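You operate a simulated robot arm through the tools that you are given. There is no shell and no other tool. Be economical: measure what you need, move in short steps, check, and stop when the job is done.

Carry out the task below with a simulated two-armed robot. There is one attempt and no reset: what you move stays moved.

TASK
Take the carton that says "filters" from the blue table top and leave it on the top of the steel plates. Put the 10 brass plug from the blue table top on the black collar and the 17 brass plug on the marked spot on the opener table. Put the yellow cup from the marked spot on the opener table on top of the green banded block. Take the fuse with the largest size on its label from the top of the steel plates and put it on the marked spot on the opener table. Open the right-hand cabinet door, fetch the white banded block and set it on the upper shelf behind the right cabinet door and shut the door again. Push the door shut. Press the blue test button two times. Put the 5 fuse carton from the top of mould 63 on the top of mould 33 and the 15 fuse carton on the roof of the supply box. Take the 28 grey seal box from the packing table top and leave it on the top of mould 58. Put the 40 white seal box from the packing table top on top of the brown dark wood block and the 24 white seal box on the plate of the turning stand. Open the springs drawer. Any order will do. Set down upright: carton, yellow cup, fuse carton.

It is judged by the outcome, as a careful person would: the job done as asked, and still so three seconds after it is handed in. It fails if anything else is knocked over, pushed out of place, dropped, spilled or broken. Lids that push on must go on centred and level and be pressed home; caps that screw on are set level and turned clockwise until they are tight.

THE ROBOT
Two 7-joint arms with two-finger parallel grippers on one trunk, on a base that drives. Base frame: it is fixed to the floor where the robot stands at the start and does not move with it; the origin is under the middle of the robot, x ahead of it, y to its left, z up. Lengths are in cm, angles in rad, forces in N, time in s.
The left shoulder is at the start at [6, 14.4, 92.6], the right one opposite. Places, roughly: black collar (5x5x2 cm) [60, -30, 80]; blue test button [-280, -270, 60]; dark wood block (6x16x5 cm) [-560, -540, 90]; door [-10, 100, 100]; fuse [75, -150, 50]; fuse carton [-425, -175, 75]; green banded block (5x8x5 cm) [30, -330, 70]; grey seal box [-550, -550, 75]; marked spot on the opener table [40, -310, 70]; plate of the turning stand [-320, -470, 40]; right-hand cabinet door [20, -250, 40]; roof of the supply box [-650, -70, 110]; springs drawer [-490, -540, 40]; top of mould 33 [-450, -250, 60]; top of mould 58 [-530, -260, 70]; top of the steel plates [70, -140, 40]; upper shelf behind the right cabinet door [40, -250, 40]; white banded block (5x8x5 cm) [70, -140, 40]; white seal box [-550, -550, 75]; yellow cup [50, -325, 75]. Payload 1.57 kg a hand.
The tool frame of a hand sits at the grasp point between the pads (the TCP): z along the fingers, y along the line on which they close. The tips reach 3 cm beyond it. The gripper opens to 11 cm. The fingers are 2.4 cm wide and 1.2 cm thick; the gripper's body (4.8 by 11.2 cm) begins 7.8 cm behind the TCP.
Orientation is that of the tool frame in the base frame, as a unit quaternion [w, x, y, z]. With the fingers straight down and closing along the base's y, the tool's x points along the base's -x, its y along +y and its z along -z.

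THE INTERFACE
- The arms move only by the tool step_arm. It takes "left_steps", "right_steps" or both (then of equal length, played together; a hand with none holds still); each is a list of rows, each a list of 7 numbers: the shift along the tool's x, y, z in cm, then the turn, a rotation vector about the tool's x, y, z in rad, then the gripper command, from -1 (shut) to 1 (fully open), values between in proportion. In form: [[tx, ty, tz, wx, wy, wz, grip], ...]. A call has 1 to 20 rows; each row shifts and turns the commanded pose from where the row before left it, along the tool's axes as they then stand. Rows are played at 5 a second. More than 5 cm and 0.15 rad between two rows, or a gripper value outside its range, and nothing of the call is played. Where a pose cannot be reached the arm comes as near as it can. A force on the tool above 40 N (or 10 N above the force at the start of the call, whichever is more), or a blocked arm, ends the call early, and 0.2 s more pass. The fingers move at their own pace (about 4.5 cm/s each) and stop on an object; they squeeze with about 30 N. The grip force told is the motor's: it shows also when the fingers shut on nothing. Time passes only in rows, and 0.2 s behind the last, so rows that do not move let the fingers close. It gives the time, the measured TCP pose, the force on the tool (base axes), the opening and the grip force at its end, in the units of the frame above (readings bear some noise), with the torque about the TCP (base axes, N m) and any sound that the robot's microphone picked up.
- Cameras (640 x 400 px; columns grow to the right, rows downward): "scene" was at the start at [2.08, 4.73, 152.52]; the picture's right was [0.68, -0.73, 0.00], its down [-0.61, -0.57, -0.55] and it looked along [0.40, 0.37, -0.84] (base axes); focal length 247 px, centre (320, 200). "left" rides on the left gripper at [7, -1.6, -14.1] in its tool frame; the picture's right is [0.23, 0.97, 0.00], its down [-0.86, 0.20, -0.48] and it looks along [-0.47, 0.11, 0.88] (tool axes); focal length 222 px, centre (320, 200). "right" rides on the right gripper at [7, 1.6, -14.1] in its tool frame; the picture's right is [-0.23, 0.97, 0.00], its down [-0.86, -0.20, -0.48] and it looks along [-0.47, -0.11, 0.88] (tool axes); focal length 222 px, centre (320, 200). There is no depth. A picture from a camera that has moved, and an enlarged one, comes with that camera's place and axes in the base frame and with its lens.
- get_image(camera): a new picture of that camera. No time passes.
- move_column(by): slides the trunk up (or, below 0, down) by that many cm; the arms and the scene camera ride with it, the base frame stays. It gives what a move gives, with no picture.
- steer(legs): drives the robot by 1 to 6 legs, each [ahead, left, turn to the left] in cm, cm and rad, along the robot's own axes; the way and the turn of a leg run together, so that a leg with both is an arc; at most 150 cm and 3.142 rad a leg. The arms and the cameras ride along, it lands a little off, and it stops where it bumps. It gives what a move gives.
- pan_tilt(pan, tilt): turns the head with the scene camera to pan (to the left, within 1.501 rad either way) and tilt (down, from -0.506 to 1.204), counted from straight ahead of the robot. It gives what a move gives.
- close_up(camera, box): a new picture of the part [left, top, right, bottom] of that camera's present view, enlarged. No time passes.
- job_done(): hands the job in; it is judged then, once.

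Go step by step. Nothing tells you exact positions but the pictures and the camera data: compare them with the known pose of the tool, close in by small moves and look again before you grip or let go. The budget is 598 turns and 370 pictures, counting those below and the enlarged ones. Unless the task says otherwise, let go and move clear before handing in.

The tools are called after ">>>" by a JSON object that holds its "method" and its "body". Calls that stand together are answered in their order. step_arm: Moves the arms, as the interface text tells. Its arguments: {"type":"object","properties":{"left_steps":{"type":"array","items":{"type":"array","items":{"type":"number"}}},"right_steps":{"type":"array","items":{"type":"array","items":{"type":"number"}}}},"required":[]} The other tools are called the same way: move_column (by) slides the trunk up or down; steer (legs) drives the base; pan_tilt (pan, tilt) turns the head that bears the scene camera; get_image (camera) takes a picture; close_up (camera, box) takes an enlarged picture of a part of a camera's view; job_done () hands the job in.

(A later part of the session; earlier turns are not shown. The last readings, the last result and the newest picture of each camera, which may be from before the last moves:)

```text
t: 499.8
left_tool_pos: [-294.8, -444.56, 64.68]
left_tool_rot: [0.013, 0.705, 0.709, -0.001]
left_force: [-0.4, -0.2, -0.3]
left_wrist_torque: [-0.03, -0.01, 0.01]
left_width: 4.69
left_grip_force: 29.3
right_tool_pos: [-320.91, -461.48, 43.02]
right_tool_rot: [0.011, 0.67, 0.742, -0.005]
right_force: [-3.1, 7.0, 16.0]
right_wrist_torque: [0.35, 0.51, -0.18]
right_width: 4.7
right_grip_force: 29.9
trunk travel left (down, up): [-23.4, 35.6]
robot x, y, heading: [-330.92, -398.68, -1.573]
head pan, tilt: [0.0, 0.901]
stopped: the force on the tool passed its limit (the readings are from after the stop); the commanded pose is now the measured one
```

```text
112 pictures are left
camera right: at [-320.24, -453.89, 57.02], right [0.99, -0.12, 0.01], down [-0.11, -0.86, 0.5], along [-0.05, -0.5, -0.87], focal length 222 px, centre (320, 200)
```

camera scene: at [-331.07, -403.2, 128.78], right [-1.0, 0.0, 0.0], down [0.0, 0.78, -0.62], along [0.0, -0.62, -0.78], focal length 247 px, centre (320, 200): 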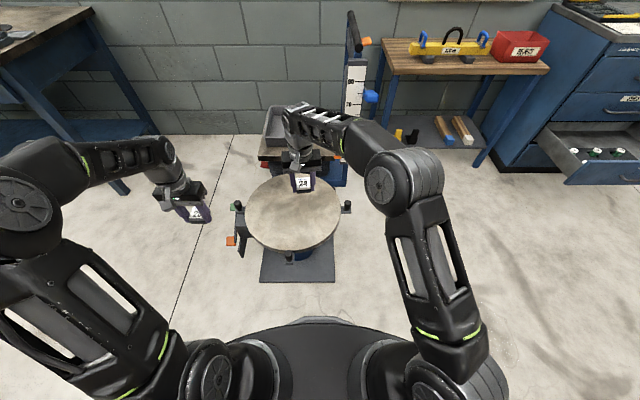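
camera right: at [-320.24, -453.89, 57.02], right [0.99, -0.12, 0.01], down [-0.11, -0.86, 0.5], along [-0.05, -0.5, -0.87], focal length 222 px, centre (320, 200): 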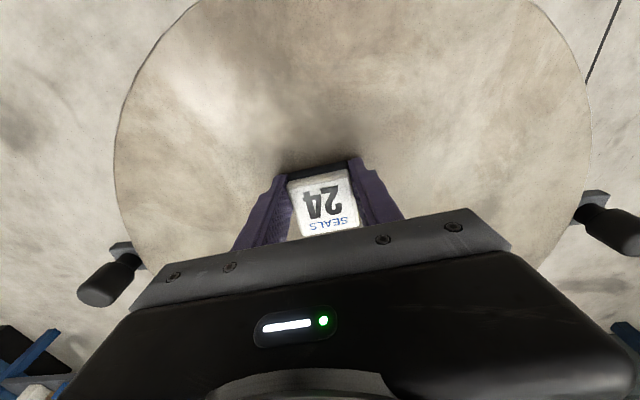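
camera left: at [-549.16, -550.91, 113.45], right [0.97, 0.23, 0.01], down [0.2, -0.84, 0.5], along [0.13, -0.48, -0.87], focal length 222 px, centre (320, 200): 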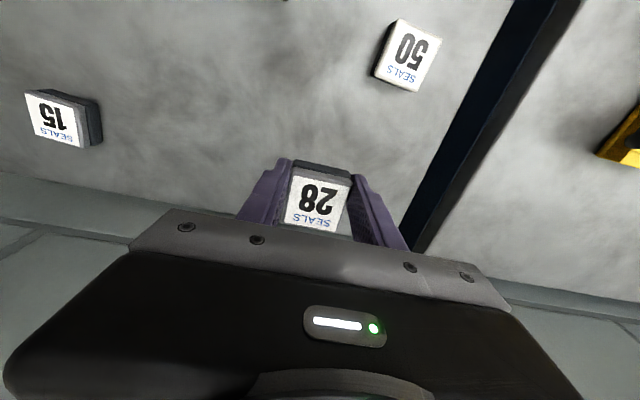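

>>> {"method": "step_arm", "body": {"right_steps": [[0, 0, -0.3, 0, 0, 0, -1], [0, 0, 0, 0, 0, 0, -0.1], [0, 0, 0, 0, 0, 0, 0.2], [0, 0, -3, 0, 0, 0, 0.2], [0, 0, -4, 0, 0, 0, 0.2], [0, 0, -4, 0, 0, 0, 0.2]]}}

>>> {"method": "get_image", "body": {"camera": "right"}}

```text
t: 501.2
left_tool_pos: [-294.84, -444.6, 64.68]
left_tool_rot: [0.013, 0.705, 0.709, 0.0]
left_force: [0.1, -1.3, -0.1]
left_wrist_torque: [0.02, -0.03, -0.01]
left_width: 4.68
left_grip_force: 30.2
right_tool_pos: [-320.82, -462.01, 52.55]
right_tool_rot: [0.01, 0.669, 0.743, -0.006]
right_force: [0.2, 0.2, 0.0]
right_wrist_torque: [0.03, 0.0, 0.02]
right_width: 6.57
right_grip_force: 0.1
right hand out of reach, approached as far as the arm can: row 4, 5
trunk travel left (down, up): [-23.4, 35.6]
robot x, y, heading: [-330.92, -398.76, -1.573]
head pan, tilt: [0.0, 0.901]
```

```text
111 pictures are left
camera right: at [-320.19, -454.47, 66.47], right [0.99, -0.13, 0.01], down [-0.11, -0.86, 0.5], along [-0.05, -0.49, -0.87], focal length 222 px, centre (320, 200)
```

right: 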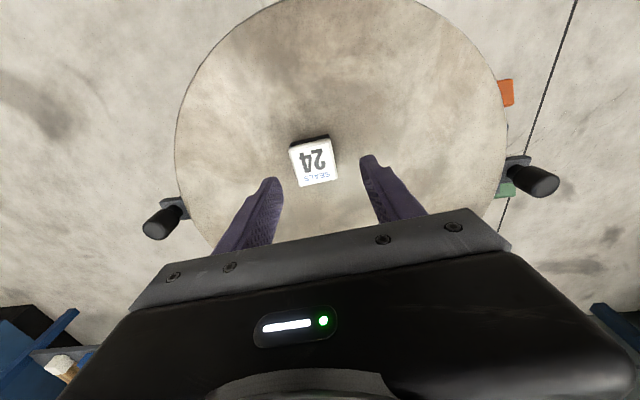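

>>> {"method": "move_column", "body": {"by": 34}}

>>> {"method": "step_arm", "body": {"right_steps": [[4, 0, 0, 0, 0, 0, 0], [4, 0, 0, 0, 0, 0, 0], [4, -2, 0, 0, 0, 0, 0], [4, -2, 0, 0, 0, 0, 0], [4, -2, 0, 0, 0, 0, 0]]}}

>>> {"method": "steer", "body": {"legs": [[0, -100, 0], [0, -95, 0], [0, 0, 3.14]]}}

>>> {"method": "pan_tilt", "body": {"pan": 0.0, "tilt": 0.7}}

>>> {"method": "get_image", "body": {"camera": "scene"}}

```text
t: 504.5
left_tool_pos: [-294.75, -444.57, 98.7]
left_tool_rot: [0.013, 0.704, 0.71, -0.001]
left_force: [-0.6, 1.0, -0.6]
left_wrist_torque: [0.01, 0.0, 0.01]
left_width: 4.68
left_grip_force: 30.5
right_tool_pos: [-320.81, -461.98, 86.63]
right_tool_rot: [0.01, 0.669, 0.743, -0.006]
right_force: [0.1, -0.1, 0.5]
right_wrist_torque: [0.0, 0.02, 0.04]
right_width: 6.6
right_grip_force: 0.0
trunk travel left (down, up): [-57.4, 1.6]
robot x, y, heading: [-330.94, -398.51, -1.57]
head pan, tilt: [0.0, 0.901]
```

```text
t: 505.7
left_tool_pos: [-294.93, -444.58, 98.71]
left_tool_rot: [0.013, 0.704, 0.71, -0.001]
left_force: [-0.6, 0.5, -0.2]
left_wrist_torque: [-0.02, -0.03, 0.0]
left_width: 4.69
left_grip_force: 29.5
right_tool_pos: [-328.95, -442.61, 86.19]
right_tool_rot: [0.012, 0.67, 0.743, -0.006]
right_force: [0.8, -0.4, 0.0]
right_wrist_torque: [-0.04, 0.0, 0.02]
right_width: 5.5
right_grip_force: 0.1
trunk travel left (down, up): [-57.4, 1.6]
robot x, y, heading: [-331.09, -398.5, -1.572]
head pan, tilt: [0.0, 0.901]
```

```text
t: 522.8
left_tool_pos: [-562.93, -353.46, 98.73]
left_tool_rot: [0.0, 0.718, -0.696, -0.014]
left_force: [-0.2, 0.0, 0.2]
left_wrist_torque: [-0.02, -0.04, -0.03]
left_width: 4.7
left_grip_force: 30.2
right_tool_pos: [-528.92, -354.62, 86.07]
right_tool_rot: [-0.005, 0.75, -0.661, -0.01]
right_force: [0.0, -0.1, -0.3]
right_wrist_torque: [0.0, -0.03, -0.02]
right_width: 5.5
right_grip_force: 0.0
trunk travel left (down, up): [-57.4, 1.6]
robot x, y, heading: [-525.72, -398.55, 1.582]
head pan, tilt: [0.0, 0.901]
```

```text
t: 523.5
left_tool_pos: [-562.98, -353.51, 98.75]
left_tool_rot: [-0.001, 0.718, -0.696, -0.014]
left_force: [-0.5, -0.5, -0.6]
left_wrist_torque: [0.0, 0.01, 0.02]
left_width: 4.68
left_grip_force: 29.6
right_tool_pos: [-528.86, -354.59, 85.96]
right_tool_rot: [-0.005, 0.75, -0.661, -0.01]
right_force: [0.3, -0.8, 0.2]
right_wrist_torque: [0.01, 0.02, 0.0]
right_width: 5.5
right_grip_force: 0.1
trunk travel left (down, up): [-57.4, 1.6]
robot x, y, heading: [-525.85, -398.94, 1.59]
head pan, tilt: [0.0, 0.7]
```

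```text
110 pictures are left
camera scene: at [-525.98, -393.23, 159.64], right [1.0, 0.02, 0.0], down [0.01, -0.64, -0.76], along [-0.02, 0.76, -0.64], focal length 247 px, centre (320, 200)
```

scene: 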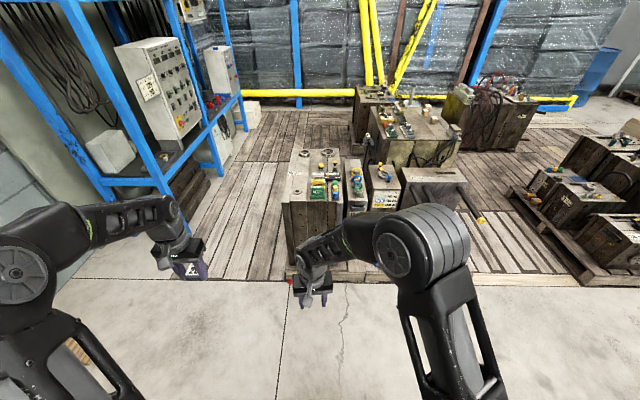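

>>> {"method": "close_up", "body": {"camera": "scene", "box": [270, 80, 480, 240]}}

>>> {"method": "close_up", "body": {"camera": "scene", "box": [90, 0, 270, 190]}}

```text
2.50 times, centred on (375, 160) of scene
camera zoom: at [-525.98, -393.23, 159.64], right [1.0, 0.02, 0.0], down [0.01, -0.64, -0.76], along [-0.02, 0.76, -0.64], focal length 618 px, centre (182, 300)
```

zoom: 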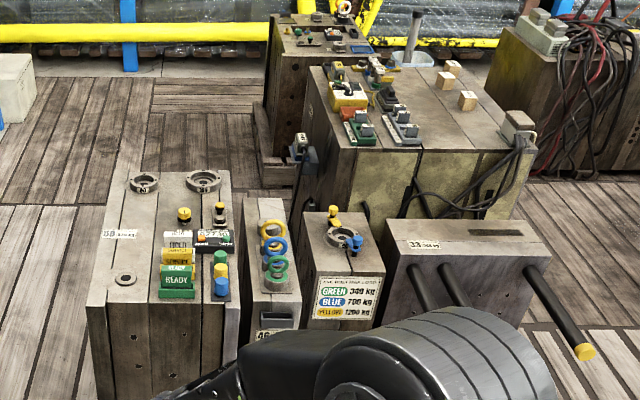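

```text
2.11 times, centred on (180, 95) of scene
camera zoom: at [-525.98, -393.23, 159.64], right [1.0, 0.02, 0.0], down [0.01, -0.64, -0.76], along [-0.02, 0.76, -0.64], focal length 520 px, centre (615, 421)
```

zoom: 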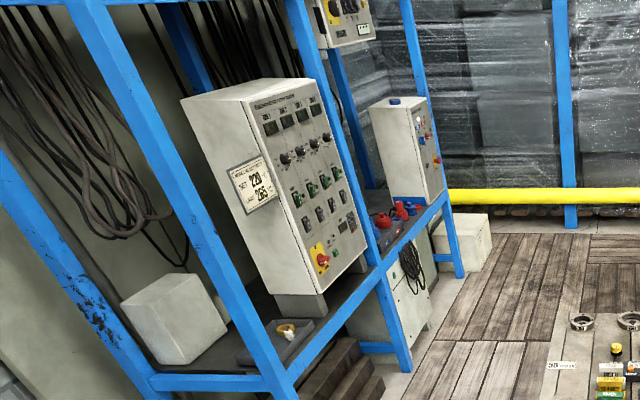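

>>> {"method": "step_arm", "body": {"right_steps": [[2, -2, -4, 0, 0, 0, 0], [2, -2, -4, 0, 0, 0, 0], [2, -2, -3, 0, 0, 0, 0]]}}

>>> {"method": "steer", "body": {"legs": [[66, 0, -0.015]]}}

>>> {"method": "get_image", "body": {"camera": "left"}}

>>> {"method": "get_image", "body": {"camera": "scene"}}

```text
t: 524.4
left_tool_pos: [-562.92, -353.51, 98.72]
left_tool_rot: [0.0, 0.718, -0.696, -0.013]
left_force: [0.2, 0.4, -0.8]
left_wrist_torque: [-0.03, 0.01, -0.03]
left_width: 4.69
left_grip_force: 30.2
right_tool_pos: [-522.09, -360.17, 97.01]
right_tool_rot: [-0.005, 0.75, -0.661, -0.013]
right_force: [-0.2, 0.2, -0.3]
right_wrist_torque: [0.01, 0.0, 0.01]
right_width: 5.5
right_grip_force: 0.0
trunk travel left (down, up): [-57.4, 1.6]
robot x, y, heading: [-525.77, -398.79, 1.59]
head pan, tilt: [0.0, 0.7]
```

```text
t: 528.0
left_tool_pos: [-563.45, -287.62, 98.61]
left_tool_rot: [-0.001, 0.713, -0.701, -0.013]
left_force: [0.4, 0.4, -0.5]
left_wrist_torque: [-0.04, 0.0, 0.01]
left_width: 4.67
left_grip_force: 29.7
right_tool_pos: [-522.74, -294.73, 96.91]
right_tool_rot: [-0.006, 0.747, -0.665, -0.01]
right_force: [0.6, 0.0, -0.4]
right_wrist_torque: [0.0, -0.01, 0.0]
right_width: 5.5
right_grip_force: 0.0
trunk travel left (down, up): [-57.4, 1.6]
robot x, y, heading: [-526.95, -333.1, 1.584]
head pan, tilt: [0.0, 0.7]
```

```text
107 pictures are left
camera left: at [-561.45, -294.87, 112.53], right [-0.97, -0.25, 0.01], down [-0.21, 0.84, 0.5], along [-0.13, 0.48, -0.87], focal length 222 px, centre (320, 200)
```

left: 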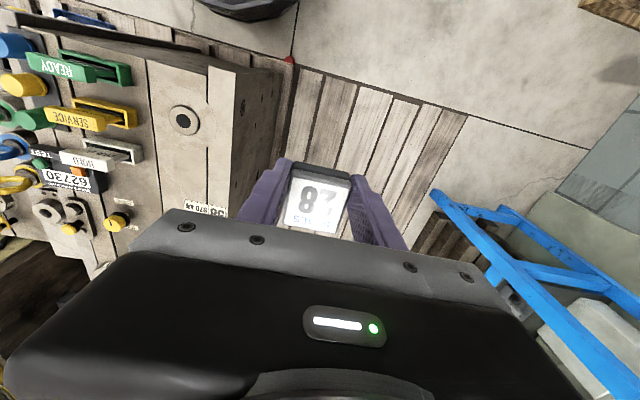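

```text
106 pictures are left
camera scene: at [-526.91, -327.81, 159.64], right [1.0, 0.01, 0.0], down [0.01, -0.64, -0.76], along [-0.01, 0.76, -0.64], focal length 247 px, centre (320, 200)
```

scene: 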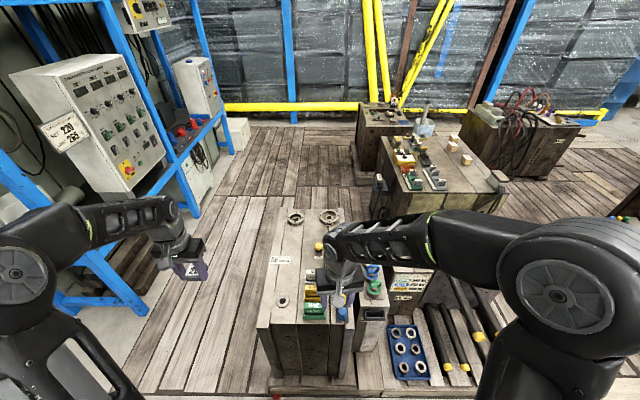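

>>> {"method": "step_arm", "body": {"left_steps": [[-2.4, -3.7, 0, 0, 0, 0, -1], [-2.4, -3.7, 0, 0, 0, 0, -1], [-2.4, -3.7, 0, 0, 0, 0, -1], [-2.4, -3.7, 0, 0, 0, 0, -1], [-2.4, -3.7, 0, 0, 0, 0, -1], [-2.4, -3.5, 0, 0, 0, 0, -1], [0, 0, 4, 0, 0, 0, -1], [0, 0, 4, 0, 0, 0, -1]]}}

>>> {"method": "get_image", "body": {"camera": "left"}}

>>> {"method": "close_up", "body": {"camera": "scene", "box": [240, 190, 380, 340]}}

```text
t: 529.8
left_tool_pos: [-541.88, -272.67, 90.57]
left_tool_rot: [-0.001, 0.714, -0.7, -0.014]
left_force: [-0.8, -0.2, -1.3]
left_wrist_torque: [-0.01, -0.01, 0.03]
left_width: 4.7
left_grip_force: 30.0
right_tool_pos: [-522.51, -294.8, 96.86]
right_tool_rot: [-0.005, 0.747, -0.664, -0.011]
right_force: [0.2, 0.6, 0.2]
right_wrist_torque: [0.02, 0.0, -0.01]
right_width: 5.47
right_grip_force: 0.0
trunk travel left (down, up): [-57.4, 1.6]
robot x, y, heading: [-527.01, -333.59, 1.582]
head pan, tilt: [0.0, 0.7]
```

```text
105 pictures are left
camera left: at [-539.86, -279.84, 104.48], right [-0.97, -0.25, 0.01], down [-0.21, 0.84, 0.5], along [-0.13, 0.48, -0.87], focal length 222 px, centre (320, 200)
```

left: 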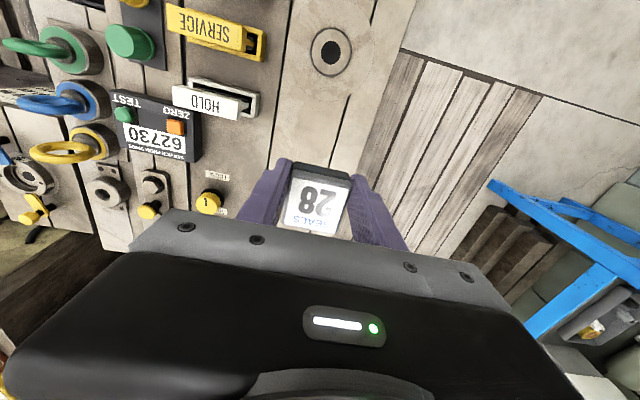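

```text
2.67 times, centred on (310, 265) of scene
camera zoom: at [-526.88, -327.81, 159.65], right [1.0, 0.01, 0.0], down [0.01, -0.64, -0.76], along [-0.01, 0.76, -0.64], focal length 659 px, centre (347, 27)
```

zoom: 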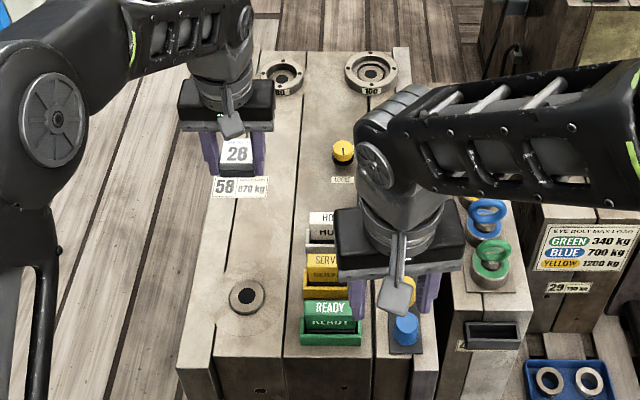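

>>> {"method": "step_arm", "body": {"left_steps": [[0, 0, 4, 0, 0, 0, -1], [0, 0, 4, 0, 0, 0, -1], [0, 0, 3, 0, 0, 0, -1], [0, 0, 0.8, 0, 0, 0, -1], [0, 0, 0.6, 0, 0, 0, -1], [0, 0, 0.4, 0, 0, 0, -1], [0, 0, 0.4, 0, 0, 0, -1], [0, 0, 0.4, 0, 0, 0, -1], [0, 0, 0.4, 0, 0, 0, -1], [0, 0, 0.4, 0, 0, 0, -1], [0, 0, 0.4, 0, 0, 0, -1]]}}

>>> {"method": "get_image", "body": {"camera": "left"}}

```text
t: 532.2
left_tool_pos: [-542.18, -272.47, 75.79]
left_tool_rot: [0.0, 0.714, -0.7, -0.013]
left_force: [-0.6, -0.2, -0.9]
left_wrist_torque: [0.01, -0.06, -0.01]
left_width: 4.69
left_grip_force: 29.6
right_tool_pos: [-522.78, -294.78, 96.94]
right_tool_rot: [-0.005, 0.747, -0.665, -0.01]
right_force: [0.5, 0.1, -0.9]
right_wrist_torque: [0.03, 0.03, -0.02]
right_width: 5.5
right_grip_force: 0.1
trunk travel left (down, up): [-57.4, 1.6]
robot x, y, heading: [-526.82, -333.47, 1.584]
head pan, tilt: [0.0, 0.7]
```

```text
103 pictures are left
camera left: at [-540.16, -279.66, 89.64], right [-0.97, -0.25, 0.01], down [-0.21, 0.84, 0.5], along [-0.13, 0.48, -0.87], focal length 222 px, centre (320, 200)
```

left: 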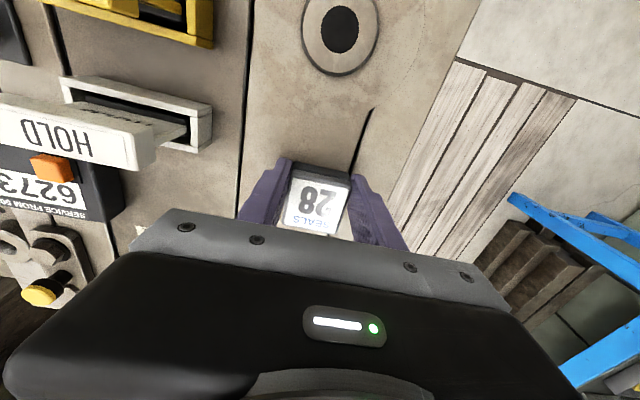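

>>> {"method": "step_arm", "body": {"left_steps": [[0, -0.6, 0.4, 0, 0, 0, -1], [0, 0, 0.4, 0, 0, 0, -1], [0, 0, 0.4, 0, 0, 0, -1], [0, 0, 0.4, 0, 0, 0, -1], [0, 0, 0.4, 0, 0, 0, -1], [0, 0, 0.4, 0, 0, 0, -1], [0, 0, 0.4, 0, 0, 0, -1], [0, 0, 0.4, 0, 0, 0, -1], [0, 0, 0.4, 0, 0, 0, -1], [0, 0, 0.4, 0, 0, 0, -1]]}}

>>> {"method": "get_image", "body": {"camera": "left"}}

```text
t: 533.1
left_tool_pos: [-541.65, -272.4, 75.05]
left_tool_rot: [-0.003, 0.714, -0.7, -0.015]
left_force: [-2.5, -10.3, 19.9]
left_wrist_torque: [-0.5, -0.52, -0.31]
left_width: 4.67
left_grip_force: 29.9
right_tool_pos: [-522.75, -294.82, 96.97]
right_tool_rot: [-0.006, 0.747, -0.665, -0.011]
right_force: [0.0, 0.2, 1.0]
right_wrist_torque: [-0.04, -0.01, -0.01]
right_width: 5.51
right_grip_force: 0.1
trunk travel left (down, up): [-57.4, 1.6]
robot x, y, heading: [-526.92, -333.5, 1.579]
head pan, tilt: [0.0, 0.7]
stopped in row 4 (left hand): the force on the tool passed its limit (the readings are from after the stop); the commanded pose is now the measured one
```

```text
102 pictures are left
camera left: at [-539.55, -279.6, 88.9], right [-0.97, -0.25, 0.01], down [-0.21, 0.84, 0.5], along [-0.13, 0.48, -0.86], focal length 222 px, centre (320, 200)
```

left: 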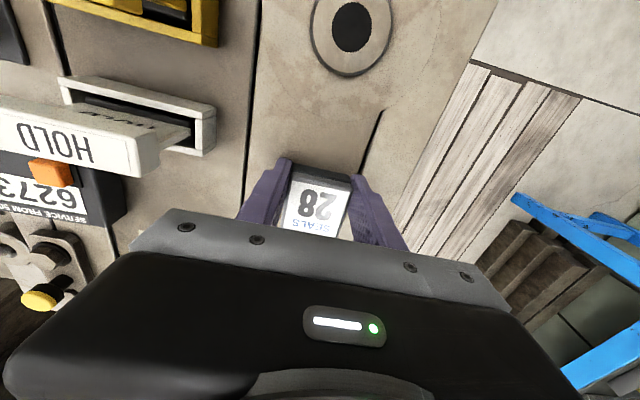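

Contact; release and lift.

>>> {"method": "step_arm", "body": {"left_steps": [[0, 0, -0.3, 0, 0, 0, -1], [0, 0, 0, 0, 0, 0, -0.1], [0, 0, 0, 0, 0, 0, 0.15], [0, 0, -3, 0, 0, 0, 0.15], [0, 0, -4.5, 0, 0, 0, 0.15], [0, 0, -4.5, 0, 0, 0, 0.15], [0, 0, -4.5, 0, 0, 0, 0.15], [0, 0, -4.5, 0, 0, 0, 0.15]]}}

>>> {"method": "get_image", "body": {"camera": "left"}}

```text
t: 534.9
left_tool_pos: [-541.27, -272.71, 96.14]
left_tool_rot: [-0.002, 0.714, -0.7, -0.016]
left_force: [0.5, 0.0, 0.1]
left_wrist_torque: [0.03, 0.0, 0.01]
left_width: 6.34
left_grip_force: 0.0
right_tool_pos: [-522.72, -294.78, 96.88]
right_tool_rot: [-0.006, 0.747, -0.665, -0.011]
right_force: [0.5, -0.7, 0.5]
right_wrist_torque: [-0.01, 0.01, 0.01]
right_width: 5.5
right_grip_force: 0.2
trunk travel left (down, up): [-57.4, 1.6]
robot x, y, heading: [-526.74, -333.23, 1.577]
head pan, tilt: [0.0, 0.7]
```

```text
101 pictures are left
camera left: at [-539.16, -280.05, 110.0], right [-0.97, -0.25, 0.01], down [-0.21, 0.84, 0.5], along [-0.13, 0.48, -0.86], focal length 222 px, centre (320, 200)
```

left: 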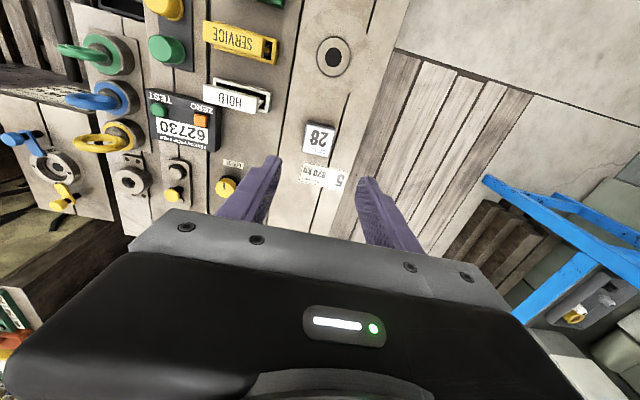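

>>> {"method": "close_up", "body": {"camera": "scene", "box": [380, 120, 520, 210]}}

```text
4.44 times, centred on (450, 165) of scene
camera zoom: at [-526.9, -327.95, 159.65], right [1.0, 0.01, 0.0], down [0.01, -0.64, -0.77], along [-0.01, 0.77, -0.64], focal length 1098 px, centre (-258, 356)
```

zoom: 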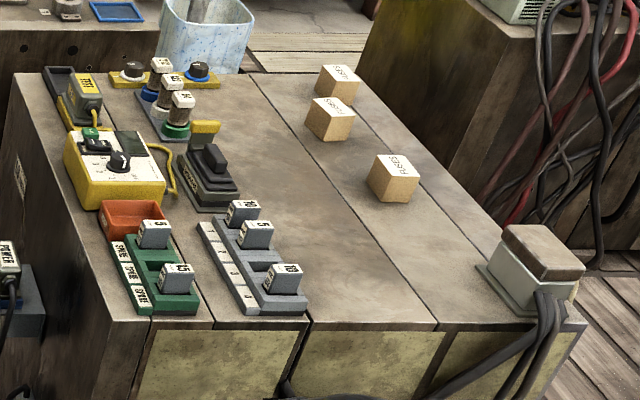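

>>> {"method": "step_arm", "body": {"left_steps": [[3.5, 2, -1, 0, 0, 0, 0], [3.5, 2, 0, 0, 0, 0, 0], [3.5, 0, 0, 0, 0, 0, 0], [3.5, 0, 0, 0, 0, 0, 0], [3.5, 0, 0, 0, 0, 0, 0]]}}

>>> {"method": "steer", "body": {"legs": [[-42, 0, 0], [0, 0, -1.577], [-73, 0, 0]]}}

>>> {"method": "pan_tilt", "body": {"pan": 1.4, "tilt": 0.5}}

>>> {"method": "get_image", "body": {"camera": "scene"}}

```text
t: 536.1
left_tool_pos: [-544.88, -290.4, 96.77]
left_tool_rot: [-0.002, 0.714, -0.7, -0.015]
left_force: [-0.6, 0.1, -0.1]
left_wrist_torque: [0.03, 0.0, 0.03]
left_width: 5.5
left_grip_force: 0.0
right_tool_pos: [-522.7, -294.83, 96.92]
right_tool_rot: [-0.007, 0.747, -0.665, -0.011]
right_force: [-0.9, 0.0, 0.2]
right_wrist_torque: [0.01, -0.03, 0.0]
right_width: 5.5
right_grip_force: 0.1
trunk travel left (down, up): [-57.4, 1.6]
robot x, y, heading: [-527.02, -333.61, 1.583]
head pan, tilt: [0.0, 0.7]
```

```text
t: 546.1
left_tool_pos: [-556.89, -357.72, 96.78]
left_tool_rot: [0.011, -0.002, 1.0, 0.008]
left_force: [0.1, -0.1, -0.1]
left_wrist_torque: [0.0, -0.02, -0.01]
left_width: 5.48
left_grip_force: 0.0
right_tool_pos: [-561.79, -379.7, 96.92]
right_tool_rot: [0.013, -0.048, 0.999, 0.003]
right_force: [-0.1, -0.2, 0.1]
right_wrist_torque: [0.0, -0.01, 0.01]
right_width: 5.48
right_grip_force: 0.0
trunk travel left (down, up): [-57.4, 1.6]
robot x, y, heading: [-600.19, -375.01, -0.012]
head pan, tilt: [0.0, 0.7]
```

```text
t: 547.6
left_tool_pos: [-556.76, -357.67, 96.74]
left_tool_rot: [0.012, 0.0, 1.0, 0.008]
left_force: [-0.1, 0.8, -0.7]
left_wrist_torque: [0.0, 0.01, -0.01]
left_width: 5.5
left_grip_force: 0.1
right_tool_pos: [-561.69, -379.8, 97.0]
right_tool_rot: [0.011, -0.049, 0.999, 0.003]
right_force: [-0.1, 0.9, 0.2]
right_wrist_torque: [-0.01, 0.02, -0.02]
right_width: 5.49
right_grip_force: 0.1
trunk travel left (down, up): [-57.4, 1.6]
robot x, y, heading: [-600.22, -374.98, -0.007]
head pan, tilt: [1.4, 0.499]
```

```text
99 pictures are left
camera scene: at [-601.61, -366.11, 161.42], right [0.98, -0.18, 0.0], down [-0.09, -0.47, -0.88], along [0.16, 0.86, -0.48], focal length 247 px, centre (320, 200)
```

scene: 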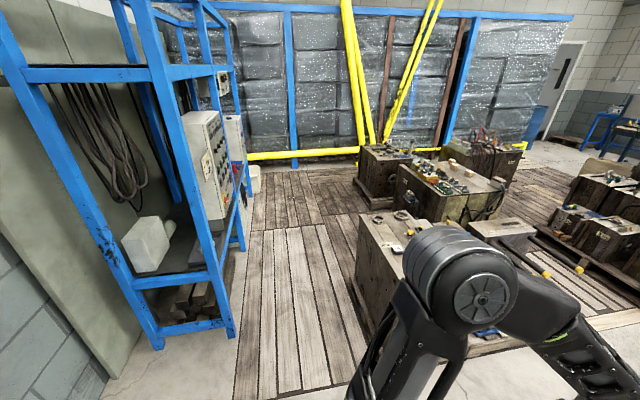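

>>> {"method": "steer", "body": {"legs": [[0, 150, 0.008], [0, 150, 0]]}}

>>> {"method": "get_image", "body": {"camera": "scene"}}

```text
t: 562.1
left_tool_pos: [-556.26, -57.26, 96.84]
left_tool_rot: [0.012, -0.004, 1.0, 0.008]
left_force: [0.4, 0.6, 0.2]
left_wrist_torque: [0.01, -0.04, 0.01]
left_width: 5.5
left_grip_force: 0.0
right_tool_pos: [-561.06, -79.37, 96.91]
right_tool_rot: [0.012, -0.052, 0.999, 0.003]
right_force: [-0.5, 0.8, 0.2]
right_wrist_torque: [0.0, -0.01, -0.01]
right_width: 5.51
right_grip_force: 0.0
trunk travel left (down, up): [-57.4, 1.6]
robot x, y, heading: [-599.46, -75.18, -0.008]
head pan, tilt: [1.4, 0.499]
```

```text
98 pictures are left
camera scene: at [-601.06, -65.94, 161.42], right [0.98, -0.17, 0.0], down [-0.08, -0.47, -0.88], along [0.15, 0.86, -0.48], focal length 247 px, centre (320, 200)
```

scene: 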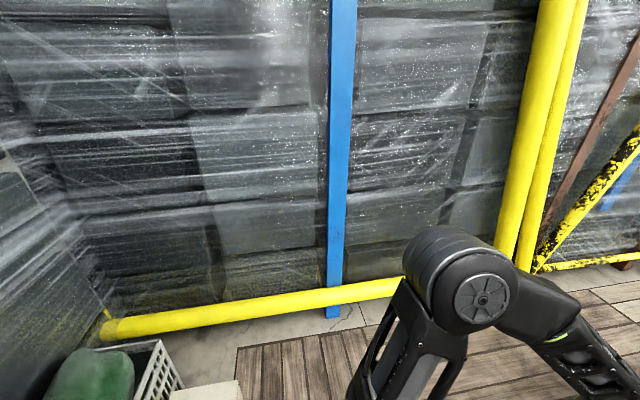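

>>> {"method": "steer", "body": {"legs": [[0, 78, 0.008]]}}

>>> {"method": "pan_tilt", "body": {"pan": -0.15, "tilt": 0.5}}

>>> {"method": "get_image", "body": {"camera": "scene"}}

```text
t: 566.3
left_tool_pos: [-556.41, 20.95, 96.82]
left_tool_rot: [0.012, -0.006, 1.0, 0.009]
left_force: [-0.1, 0.2, 0.1]
left_wrist_torque: [-0.02, -0.01, 0.0]
left_width: 5.49
left_grip_force: 0.0
right_tool_pos: [-561.1, -1.41, 96.86]
right_tool_rot: [0.012, -0.055, 0.998, 0.003]
right_force: [-0.8, -0.1, -0.5]
right_wrist_torque: [-0.01, 0.03, 0.01]
right_width: 5.48
right_grip_force: 0.1
trunk travel left (down, up): [-57.4, 1.6]
robot x, y, heading: [-599.3, 2.86, 0.002]
head pan, tilt: [1.4, 0.499]
```

```text
t: 567.9
left_tool_pos: [-556.45, 21.05, 96.84]
left_tool_rot: [0.012, -0.006, 1.0, 0.009]
left_force: [0.4, 0.1, 0.0]
left_wrist_torque: [0.01, 0.0, 0.03]
left_width: 5.5
left_grip_force: 0.1
right_tool_pos: [-561.04, -1.25, 96.99]
right_tool_rot: [0.012, -0.056, 0.998, 0.003]
right_force: [0.9, 0.6, -0.2]
right_wrist_torque: [0.04, 0.01, 0.03]
right_width: 5.49
right_grip_force: 0.0
trunk travel left (down, up): [-57.4, 1.6]
robot x, y, heading: [-599.63, 3.3, 0.004]
head pan, tilt: [-0.15, 0.499]
```

```text
97 pictures are left
camera scene: at [-593.64, 1.68, 161.42], right [-0.15, -0.99, 0.0], down [-0.47, 0.07, -0.88], along [0.87, -0.13, -0.48], focal length 247 px, centre (320, 200)
```

scene: 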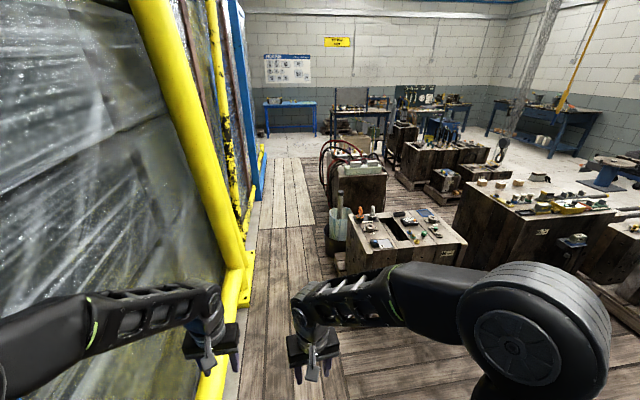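

>>> {"method": "steer", "body": {"legs": [[0, 0, -1.575], [0, 130, 0], [0, 130, 0]]}}

>>> {"method": "pan_tilt", "body": {"pan": 0.3, "tilt": 0.6}}

>>> {"method": "get_image", "body": {"camera": "scene"}}

```text
t: 584.4
left_tool_pos: [-322.29, -40.83, 96.79]
left_tool_rot: [0.015, 0.702, 0.712, -0.003]
left_force: [0.1, 0.2, 0.6]
left_wrist_torque: [-0.04, -0.02, 0.0]
left_width: 5.49
left_grip_force: 0.1
right_tool_pos: [-344.36, -36.3, 96.9]
right_tool_rot: [0.01, 0.668, 0.744, -0.006]
right_force: [0.8, 0.0, 0.0]
right_wrist_torque: [0.02, 0.01, 0.0]
right_width: 5.52
right_grip_force: 0.0
trunk travel left (down, up): [-57.4, 1.6]
robot x, y, heading: [-340.06, 2.09, -1.563]
head pan, tilt: [-0.15, 0.499]
```

```text
t: 585.3
left_tool_pos: [-322.24, -40.83, 96.78]
left_tool_rot: [0.015, 0.702, 0.712, -0.002]
left_force: [0.9, -1.1, -0.3]
left_wrist_torque: [-0.01, 0.02, -0.03]
left_width: 5.51
left_grip_force: 0.0
right_tool_pos: [-344.39, -36.25, 96.95]
right_tool_rot: [0.01, 0.668, 0.744, -0.005]
right_force: [0.1, 0.0, 0.0]
right_wrist_torque: [0.0, 0.04, -0.01]
right_width: 5.51
right_grip_force: 0.0
trunk travel left (down, up): [-57.4, 1.6]
robot x, y, heading: [-339.97, 2.53, -1.568]
head pan, tilt: [0.3, 0.6]
```

```text
96 pictures are left
camera scene: at [-337.57, -3.16, 160.51], right [-0.95, -0.3, 0.0], down [-0.17, 0.54, -0.83], along [0.25, -0.79, -0.56], focal length 247 px, centre (320, 200)
```

scene: 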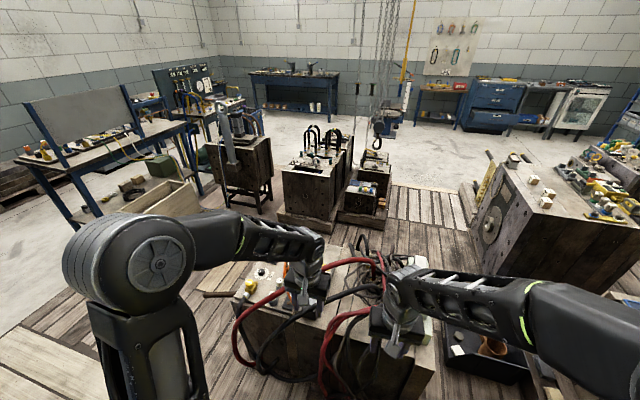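

>>> {"method": "steer", "body": {"legs": [[0, 112, 0], [0, 0, -1.575]]}}

>>> {"method": "pan_tilt", "body": {"pan": 0.8, "tilt": 0.6}}

>>> {"method": "get_image", "body": {"camera": "scene"}}

```text
t: 594.9
left_tool_pos: [-270.99, -14.79, 96.78]
left_tool_rot: [0.009, 1.0, -0.001, -0.013]
left_force: [-0.5, 0.0, -0.3]
left_wrist_torque: [-0.01, 0.03, 0.0]
left_width: 5.52
left_grip_force: 0.0
right_tool_pos: [-265.9, 7.49, 96.91]
right_tool_rot: [0.003, 0.999, 0.047, -0.011]
right_force: [0.6, 0.6, 0.4]
right_wrist_torque: [0.0, 0.01, -0.01]
right_width: 5.49
right_grip_force: 0.0
trunk travel left (down, up): [-57.4, 1.6]
robot x, y, heading: [-227.16, 2.21, 3.132]
head pan, tilt: [0.3, 0.6]
```

```text
t: 595.8
left_tool_pos: [-270.94, -14.69, 96.75]
left_tool_rot: [0.01, 1.0, -0.001, -0.012]
left_force: [-0.1, -0.7, 0.8]
left_wrist_torque: [-0.01, -0.02, -0.02]
left_width: 5.49
left_grip_force: 0.0
right_tool_pos: [-265.94, 7.38, 96.91]
right_tool_rot: [0.004, 0.999, 0.047, -0.011]
right_force: [-0.1, -0.5, 0.3]
right_wrist_torque: [0.02, 0.0, 0.02]
right_width: 5.5
right_grip_force: 0.0
trunk travel left (down, up): [-57.4, 1.6]
robot x, y, heading: [-227.24, 2.37, 3.127]
head pan, tilt: [0.799, 0.6]
```

```text
95 pictures are left
camera scene: at [-230.73, -3.79, 160.51], right [-0.71, 0.71, 0.0], down [0.4, 0.4, -0.83], along [-0.58, -0.58, -0.56], focal length 247 px, centre (320, 200)
```

scene: 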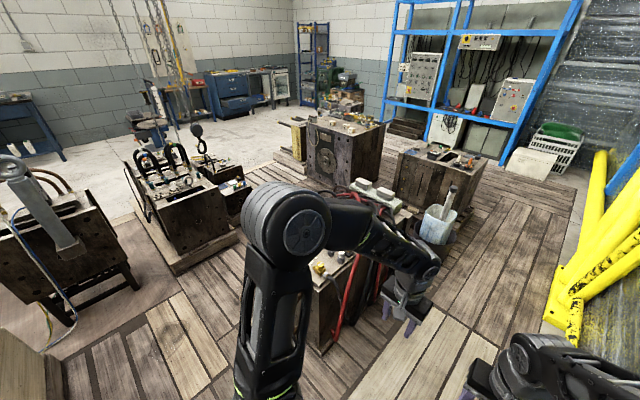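

>>> {"method": "steer", "body": {"legs": [[0, 70, 0.01], [0, 69, 0]]}}

>>> {"method": "pan_tilt", "body": {"pan": 0.0, "tilt": 0.8}}

>>> {"method": "get_image", "body": {"camera": "scene"}}

```text
t: 603.0
left_tool_pos: [-271.63, -153.43, 96.8]
left_tool_rot: [0.009, 1.0, 0.004, -0.012]
left_force: [-0.6, 0.6, 0.2]
left_wrist_torque: [-0.01, 0.0, 0.02]
left_width: 5.49
left_grip_force: 0.0
right_tool_pos: [-266.85, -131.31, 96.9]
right_tool_rot: [0.003, 0.999, 0.051, -0.011]
right_force: [0.8, 0.2, 0.7]
right_wrist_torque: [0.02, 0.0, 0.0]
right_width: 5.51
right_grip_force: 0.1
trunk travel left (down, up): [-57.4, 1.6]
robot x, y, heading: [-228.22, -135.83, 3.138]
head pan, tilt: [0.799, 0.6]
```

```text
t: 604.2
left_tool_pos: [-271.65, -153.32, 96.78]
left_tool_rot: [0.009, 1.0, 0.004, -0.012]
left_force: [-1.1, 0.3, 0.5]
left_wrist_torque: [0.0, -0.03, 0.02]
left_width: 5.51
left_grip_force: 0.0
right_tool_pos: [-266.76, -131.35, 96.86]
right_tool_rot: [0.003, 0.999, 0.051, -0.011]
right_force: [0.9, 0.3, 0.4]
right_wrist_torque: [0.01, -0.01, 0.01]
right_width: 5.5
right_grip_force: 0.1
trunk travel left (down, up): [-57.4, 1.6]
robot x, y, heading: [-228.24, -135.58, 3.14]
head pan, tilt: [0.0, 0.799]
```

```text
94 pictures are left
camera scene: at [-233.44, -135.8, 158.83], right [0.0, 1.0, 0.0], down [0.72, 0.0, -0.7], along [-0.7, 0.0, -0.72], focal length 247 px, centre (320, 200)
```

scene: 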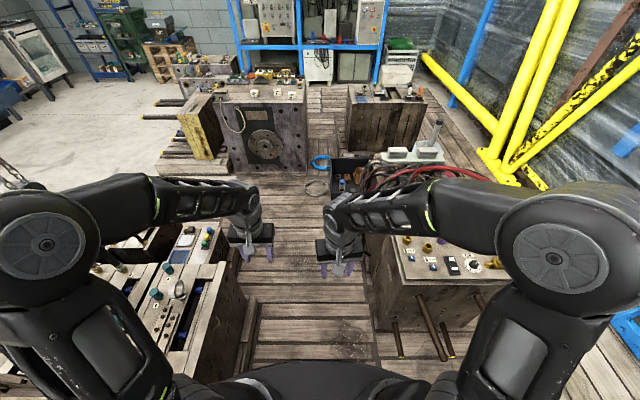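

>>> {"method": "step_arm", "body": {"left_steps": [[-4, 0, 0, 0, 0, 0, 0], [-4, 0, 0, 0, 0, 0, 0], [-4, 0, 0, 0, 0, 0, 0]], "right_steps": [[-4, 0, 0, 0, 0, 0, 0], [-4, 0, 0, 0, 0, 0, 0], [-4, 0, 0, 0, 0, 0, 0]]}}

>>> {"method": "steer", "body": {"legs": [[0, 2.5, 0], [132, 0, 0]]}}

>>> {"method": "get_image", "body": {"camera": "scene"}}

```text
t: 605.0
left_tool_pos: [-283.73, -153.58, 96.91]
left_tool_rot: [0.008, 1.0, 0.004, -0.011]
left_force: [0.9, 0.5, 0.3]
left_wrist_torque: [0.02, 0.0, 0.0]
left_width: 5.5
left_grip_force: 0.1
right_tool_pos: [-278.86, -132.35, 96.93]
right_tool_rot: [0.003, 0.999, 0.053, -0.01]
right_force: [-0.3, -0.2, 0.1]
right_wrist_torque: [0.03, -0.08, 0.01]
right_width: 5.51
right_grip_force: 0.0
trunk travel left (down, up): [-57.4, 1.6]
robot x, y, heading: [-228.29, -136.05, 3.143]
head pan, tilt: [0.0, 0.799]
```

```text
t: 612.0
left_tool_pos: [-415.69, -155.07, 96.92]
left_tool_rot: [0.008, 1.0, 0.001, -0.012]
left_force: [0.1, 0.0, 0.2]
left_wrist_torque: [0.03, -0.02, 0.01]
left_width: 5.48
left_grip_force: 0.1
right_tool_pos: [-410.61, -134.02, 97.18]
right_tool_rot: [0.004, 0.999, 0.05, -0.011]
right_force: [0.3, -0.4, -0.7]
right_wrist_torque: [0.03, -0.01, 0.02]
right_width: 5.51
right_grip_force: 0.0
trunk travel left (down, up): [-57.4, 1.6]
robot x, y, heading: [-359.98, -137.69, 3.133]
head pan, tilt: [0.0, 0.799]
```

```text
93 pictures are left
camera scene: at [-365.43, -137.61, 158.82], right [0.01, 1.0, 0.0], down [0.72, -0.01, -0.7], along [-0.7, 0.01, -0.72], focal length 247 px, centre (320, 200)
```

scene: 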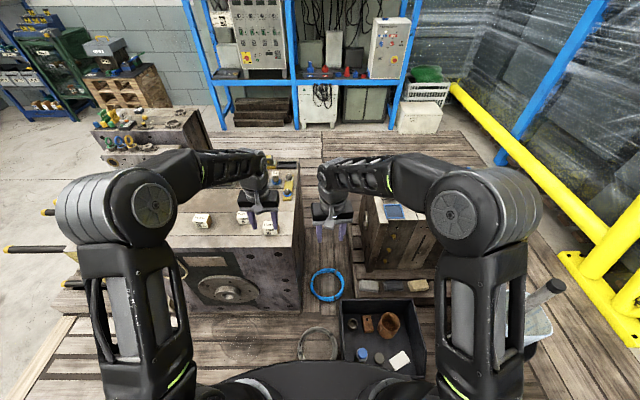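

>>> {"method": "close_up", "body": {"camera": "scene", "box": [180, 190, 300, 270]}}

>>> {"method": "get_image", "body": {"camera": "left"}}

```text
5.00 times, centred on (240, 230) of scene
camera zoom: at [-365.43, -137.61, 158.82], right [0.01, 1.0, 0.0], down [0.72, -0.01, -0.7], along [-0.7, 0.01, -0.72], focal length 1235 px, centre (720, 50)
```

zoom: 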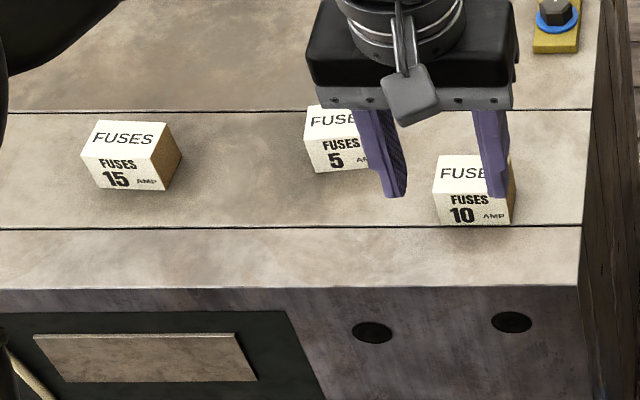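

```text
91 pictures are left
camera left: at [-408.3, -153.1, 110.8], right [0.23, -0.97, 0.01], down [-0.84, -0.19, 0.5], along [-0.49, -0.12, -0.86], focal length 222 px, centre (320, 200)
```

left: 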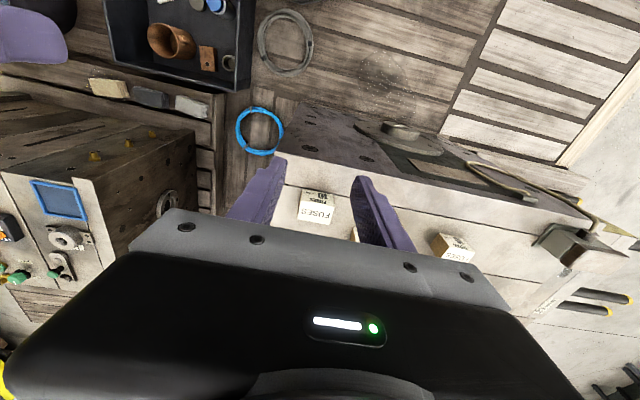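

>>> {"method": "steer", "body": {"legs": [[0, 27, 0.008], [6, 0, 0]]}}

>>> {"method": "step_arm", "body": {"left_steps": [[-2, -3.5, 0, 0, 0, 0, 0.3], [-2, -3.5, 0, 0, 0, 0, 0.3], [-2, -3.5, 2, 0, 0, 0, 0.3], [-2, -3, 3, 0, 0, 0, 0.3]], "right_steps": [[2, -3, 0, 0, 0, 0, 0], [2, -3, 0, 0, 0, 0, 0], [2, -3, 0, 0, 0, 0, 0], [0, 0, 0, 0, 0, 0, 0]]}}

>>> {"method": "get_image", "body": {"camera": "left"}}

>>> {"method": "get_image", "body": {"camera": "scene"}}

```text
t: 614.5
left_tool_pos: [-421.64, -182.42, 96.88]
left_tool_rot: [0.009, 1.0, 0.004, -0.012]
left_force: [0.2, -0.5, -1.5]
left_wrist_torque: [0.04, -0.03, 0.0]
left_width: 5.52
left_grip_force: 0.2
right_tool_pos: [-416.85, -161.23, 97.12]
right_tool_rot: [0.003, 0.999, 0.053, -0.011]
right_force: [-0.5, -0.1, -0.7]
right_wrist_torque: [0.0, -0.01, 0.02]
right_width: 5.53
right_grip_force: 0.0
trunk travel left (down, up): [-57.4, 1.6]
robot x, y, heading: [-366.2, -164.62, -3.146]
head pan, tilt: [0.0, 0.799]
```

```text
t: 615.5
left_tool_pos: [-429.98, -168.94, 91.88]
left_tool_rot: [0.009, 1.0, 0.005, -0.012]
left_force: [0.5, 0.1, -0.7]
left_wrist_torque: [-0.05, 0.0, 0.0]
left_width: 7.15
left_grip_force: 0.2
right_tool_pos: [-411.78, -151.86, 96.94]
right_tool_rot: [0.005, 0.998, 0.054, -0.011]
right_force: [-0.7, 0.0, -0.1]
right_wrist_torque: [0.04, 0.0, 0.0]
right_width: 5.52
right_grip_force: 0.1
trunk travel left (down, up): [-57.4, 1.6]
robot x, y, heading: [-366.49, -164.48, -3.142]
head pan, tilt: [0.0, 0.799]
```

```text
90 pictures are left
camera left: at [-422.57, -167.05, 105.78], right [0.24, -0.97, 0.01], down [-0.84, -0.2, 0.5], along [-0.49, -0.13, -0.86], focal length 222 px, centre (320, 200)
```

left: 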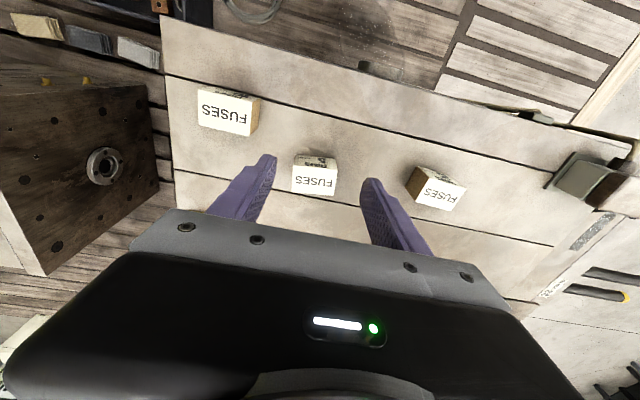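

```text
89 pictures are left
camera scene: at [-371.58, -164.66, 158.82], right [0.0, 1.0, 0.0], down [0.72, 0.0, -0.7], along [-0.7, 0.0, -0.72], focal length 247 px, centre (320, 200)
```

scene: 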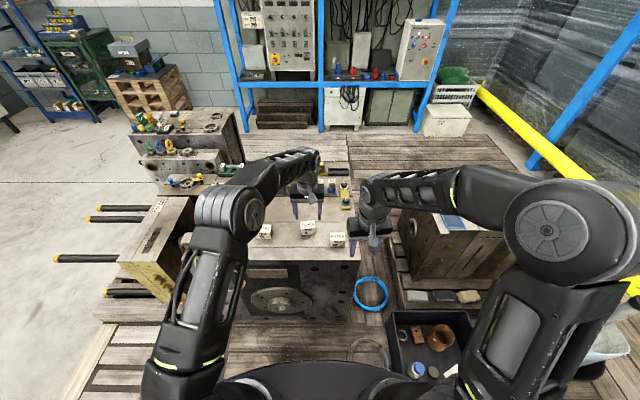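

>>> {"method": "step_arm", "body": {"left_steps": [[-2, 0.5, 3, 0, 0, 0, 0.3], [-2, 0, 2, 0, 0, 0, 0.3]]}}

>>> {"method": "get_image", "body": {"camera": "left"}}

```text
t: 616.1
left_tool_pos: [-434.02, -169.69, 87.02]
left_tool_rot: [0.009, 1.0, 0.005, -0.012]
left_force: [0.5, 0.1, 0.1]
left_wrist_torque: [-0.02, -0.02, 0.0]
left_width: 7.17
left_grip_force: 0.1
right_tool_pos: [-411.77, -151.83, 97.13]
right_tool_rot: [0.003, 0.998, 0.054, -0.011]
right_force: [-0.7, 0.0, 0.6]
right_wrist_torque: [0.02, -0.02, -0.04]
right_width: 5.52
right_grip_force: 0.0
trunk travel left (down, up): [-57.4, 1.6]
robot x, y, heading: [-366.17, -164.58, -3.141]
head pan, tilt: [0.0, 0.799]
```

```text
88 pictures are left
camera left: at [-426.61, -167.72, 100.82], right [0.24, -0.97, 0.01], down [-0.84, -0.2, 0.5], along [-0.49, -0.13, -0.86], focal length 222 px, centre (320, 200)
```

left: 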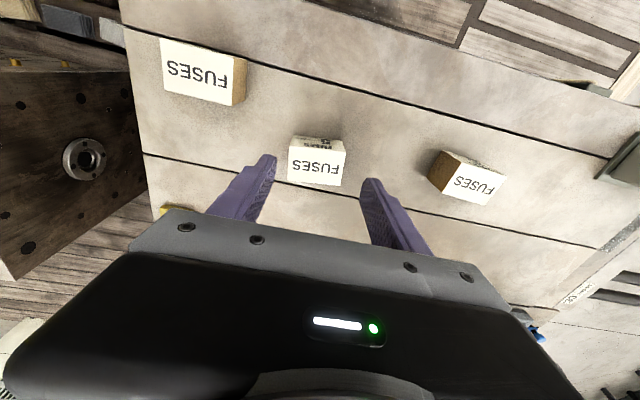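

>>> {"method": "step_arm", "body": {"left_steps": [[0, 0.2, 3, 0, 0, 0, 0.3], [0, 0, 2.5, 0, 0, 0, 0.3], [0, 0, 0.7, 0, 0, 0, 0.3], [0, 0, 0.5, 0, 0, 0, 0.3], [0, 0, 0.5, 0, 0, 0, 0.3]]}}

>>> {"method": "get_image", "body": {"camera": "left"}}

```text
t: 617.3
left_tool_pos: [-434.09, -170.04, 79.82]
left_tool_rot: [0.008, 1.0, 0.005, -0.012]
left_force: [-0.4, -0.1, -0.3]
left_wrist_torque: [-0.03, -0.01, 0.0]
left_width: 7.18
left_grip_force: 0.0
right_tool_pos: [-411.74, -151.96, 96.94]
right_tool_rot: [0.004, 0.998, 0.054, -0.011]
right_force: [-0.1, -0.1, -0.1]
right_wrist_torque: [0.03, -0.01, 0.01]
right_width: 5.52
right_grip_force: 0.1
trunk travel left (down, up): [-57.4, 1.6]
robot x, y, heading: [-366.12, -164.68, -3.141]
head pan, tilt: [0.0, 0.799]
```

```text
87 pictures are left
camera left: at [-426.69, -168.05, 93.65], right [0.24, -0.97, 0.01], down [-0.84, -0.2, 0.5], along [-0.49, -0.13, -0.86], focal length 222 px, centre (320, 200)
```

left: 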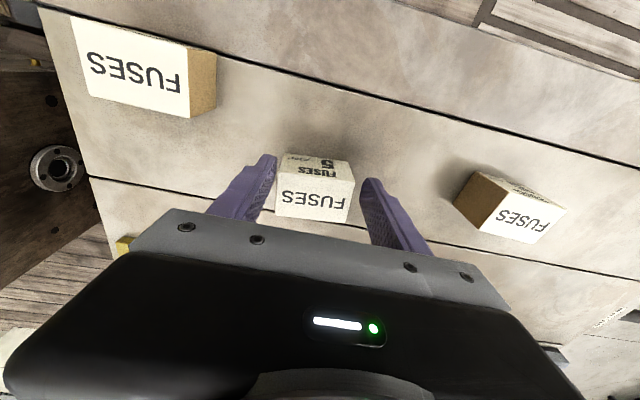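

>>> {"method": "step_arm", "body": {"left_steps": [[0, 0.2, 0.4, 0, 0, 0, 0.3], [0, 0, 0, 0, 0, 0, 0], [0, 0, 0, 0, 0, 0, -1], [0, 0, 0, 0, 0, 0, -1], [0, 0, -3, 0, 0, 0, -1], [0, 0, -4, 0, 0, 0, -1], [0, 0, -4, 0, 0, 0, -1]]}}

>>> {"method": "get_image", "body": {"camera": "left"}}

```text
t: 618.9
left_tool_pos: [-433.82, -170.08, 90.47]
left_tool_rot: [0.008, 1.0, 0.005, -0.012]
left_force: [0.8, 0.0, -0.9]
left_wrist_torque: [-0.02, -0.04, 0.01]
left_width: 5.97
left_grip_force: 30.3
right_tool_pos: [-411.57, -151.97, 96.98]
right_tool_rot: [0.002, 0.999, 0.053, -0.012]
right_force: [-0.4, -0.2, 0.6]
right_wrist_torque: [-0.05, 0.01, 0.01]
right_width: 5.49
right_grip_force: 0.0
trunk travel left (down, up): [-57.4, 1.6]
robot x, y, heading: [-366.13, -164.61, -3.142]
head pan, tilt: [0.0, 0.799]
```

```text
86 pictures are left
camera left: at [-426.43, -168.17, 104.29], right [0.24, -0.97, 0.01], down [-0.84, -0.2, 0.5], along [-0.49, -0.13, -0.86], focal length 222 px, centre (320, 200)
```

left: 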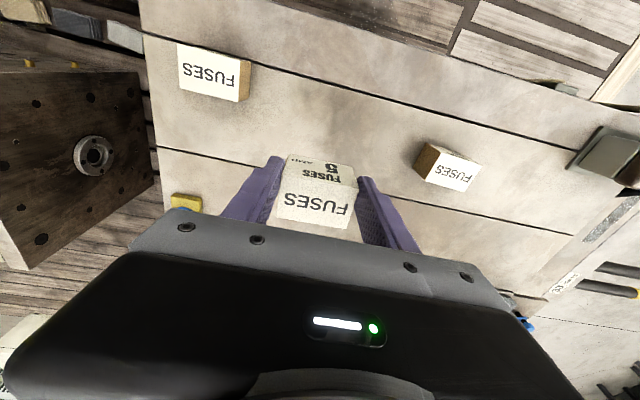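

>>> {"method": "steer", "body": {"legs": [[0, 14, 0], [12, 0, 0], [0, 18, 0]]}}

>>> {"method": "pan_tilt", "body": {"pan": 0.7, "tilt": 0.9}}

>>> {"method": "get_image", "body": {"camera": "scene"}}

```text
t: 620.2
left_tool_pos: [-434.04, -182.67, 90.33]
left_tool_rot: [0.008, 1.0, 0.01, -0.011]
left_force: [0.5, 0.4, -2.0]
left_wrist_torque: [-0.02, -0.05, 0.0]
left_width: 5.96
left_grip_force: 30.3
right_tool_pos: [-412.17, -164.18, 97.05]
right_tool_rot: [0.005, 0.998, 0.06, -0.011]
right_force: [0.0, 0.7, 0.2]
right_wrist_torque: [0.02, -0.02, 0.01]
right_width: 5.49
right_grip_force: 0.0
trunk travel left (down, up): [-57.4, 1.6]
robot x, y, heading: [-366.7, -176.81, -3.133]
head pan, tilt: [0.0, 0.799]
stopped in leg 1: the robot was blocked; the commanded pose is now the measured one
```

```text
t: 621.3
left_tool_pos: [-433.85, -182.64, 90.38]
left_tool_rot: [0.009, 1.0, 0.009, -0.012]
left_force: [0.6, -0.2, -0.9]
left_wrist_torque: [-0.01, 0.0, 0.03]
left_width: 5.95
left_grip_force: 29.8
right_tool_pos: [-411.99, -164.23, 96.99]
right_tool_rot: [0.003, 0.998, 0.059, -0.011]
right_force: [-1.0, 0.6, 0.0]
right_wrist_torque: [0.03, -0.01, 0.0]
right_width: 5.51
right_grip_force: 0.1
trunk travel left (down, up): [-57.4, 1.6]
robot x, y, heading: [-366.7, -176.2, -3.134]
head pan, tilt: [0.7, 0.901]
```

```text
85 pictures are left
camera scene: at [-369.31, -181.37, 158.03], right [-0.65, 0.76, 0.0], down [0.59, 0.51, -0.62], along [-0.47, -0.4, -0.78], focal length 247 px, centre (320, 200)
```

scene: 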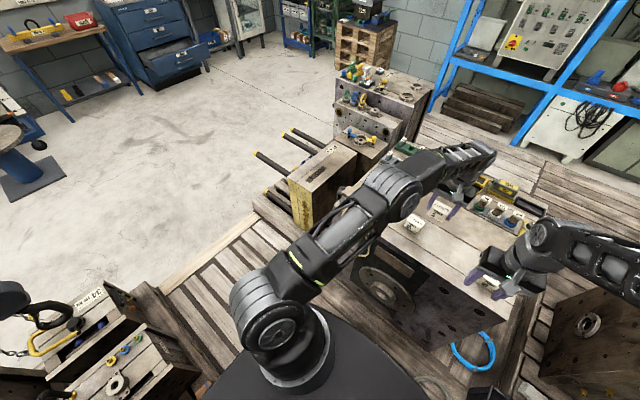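

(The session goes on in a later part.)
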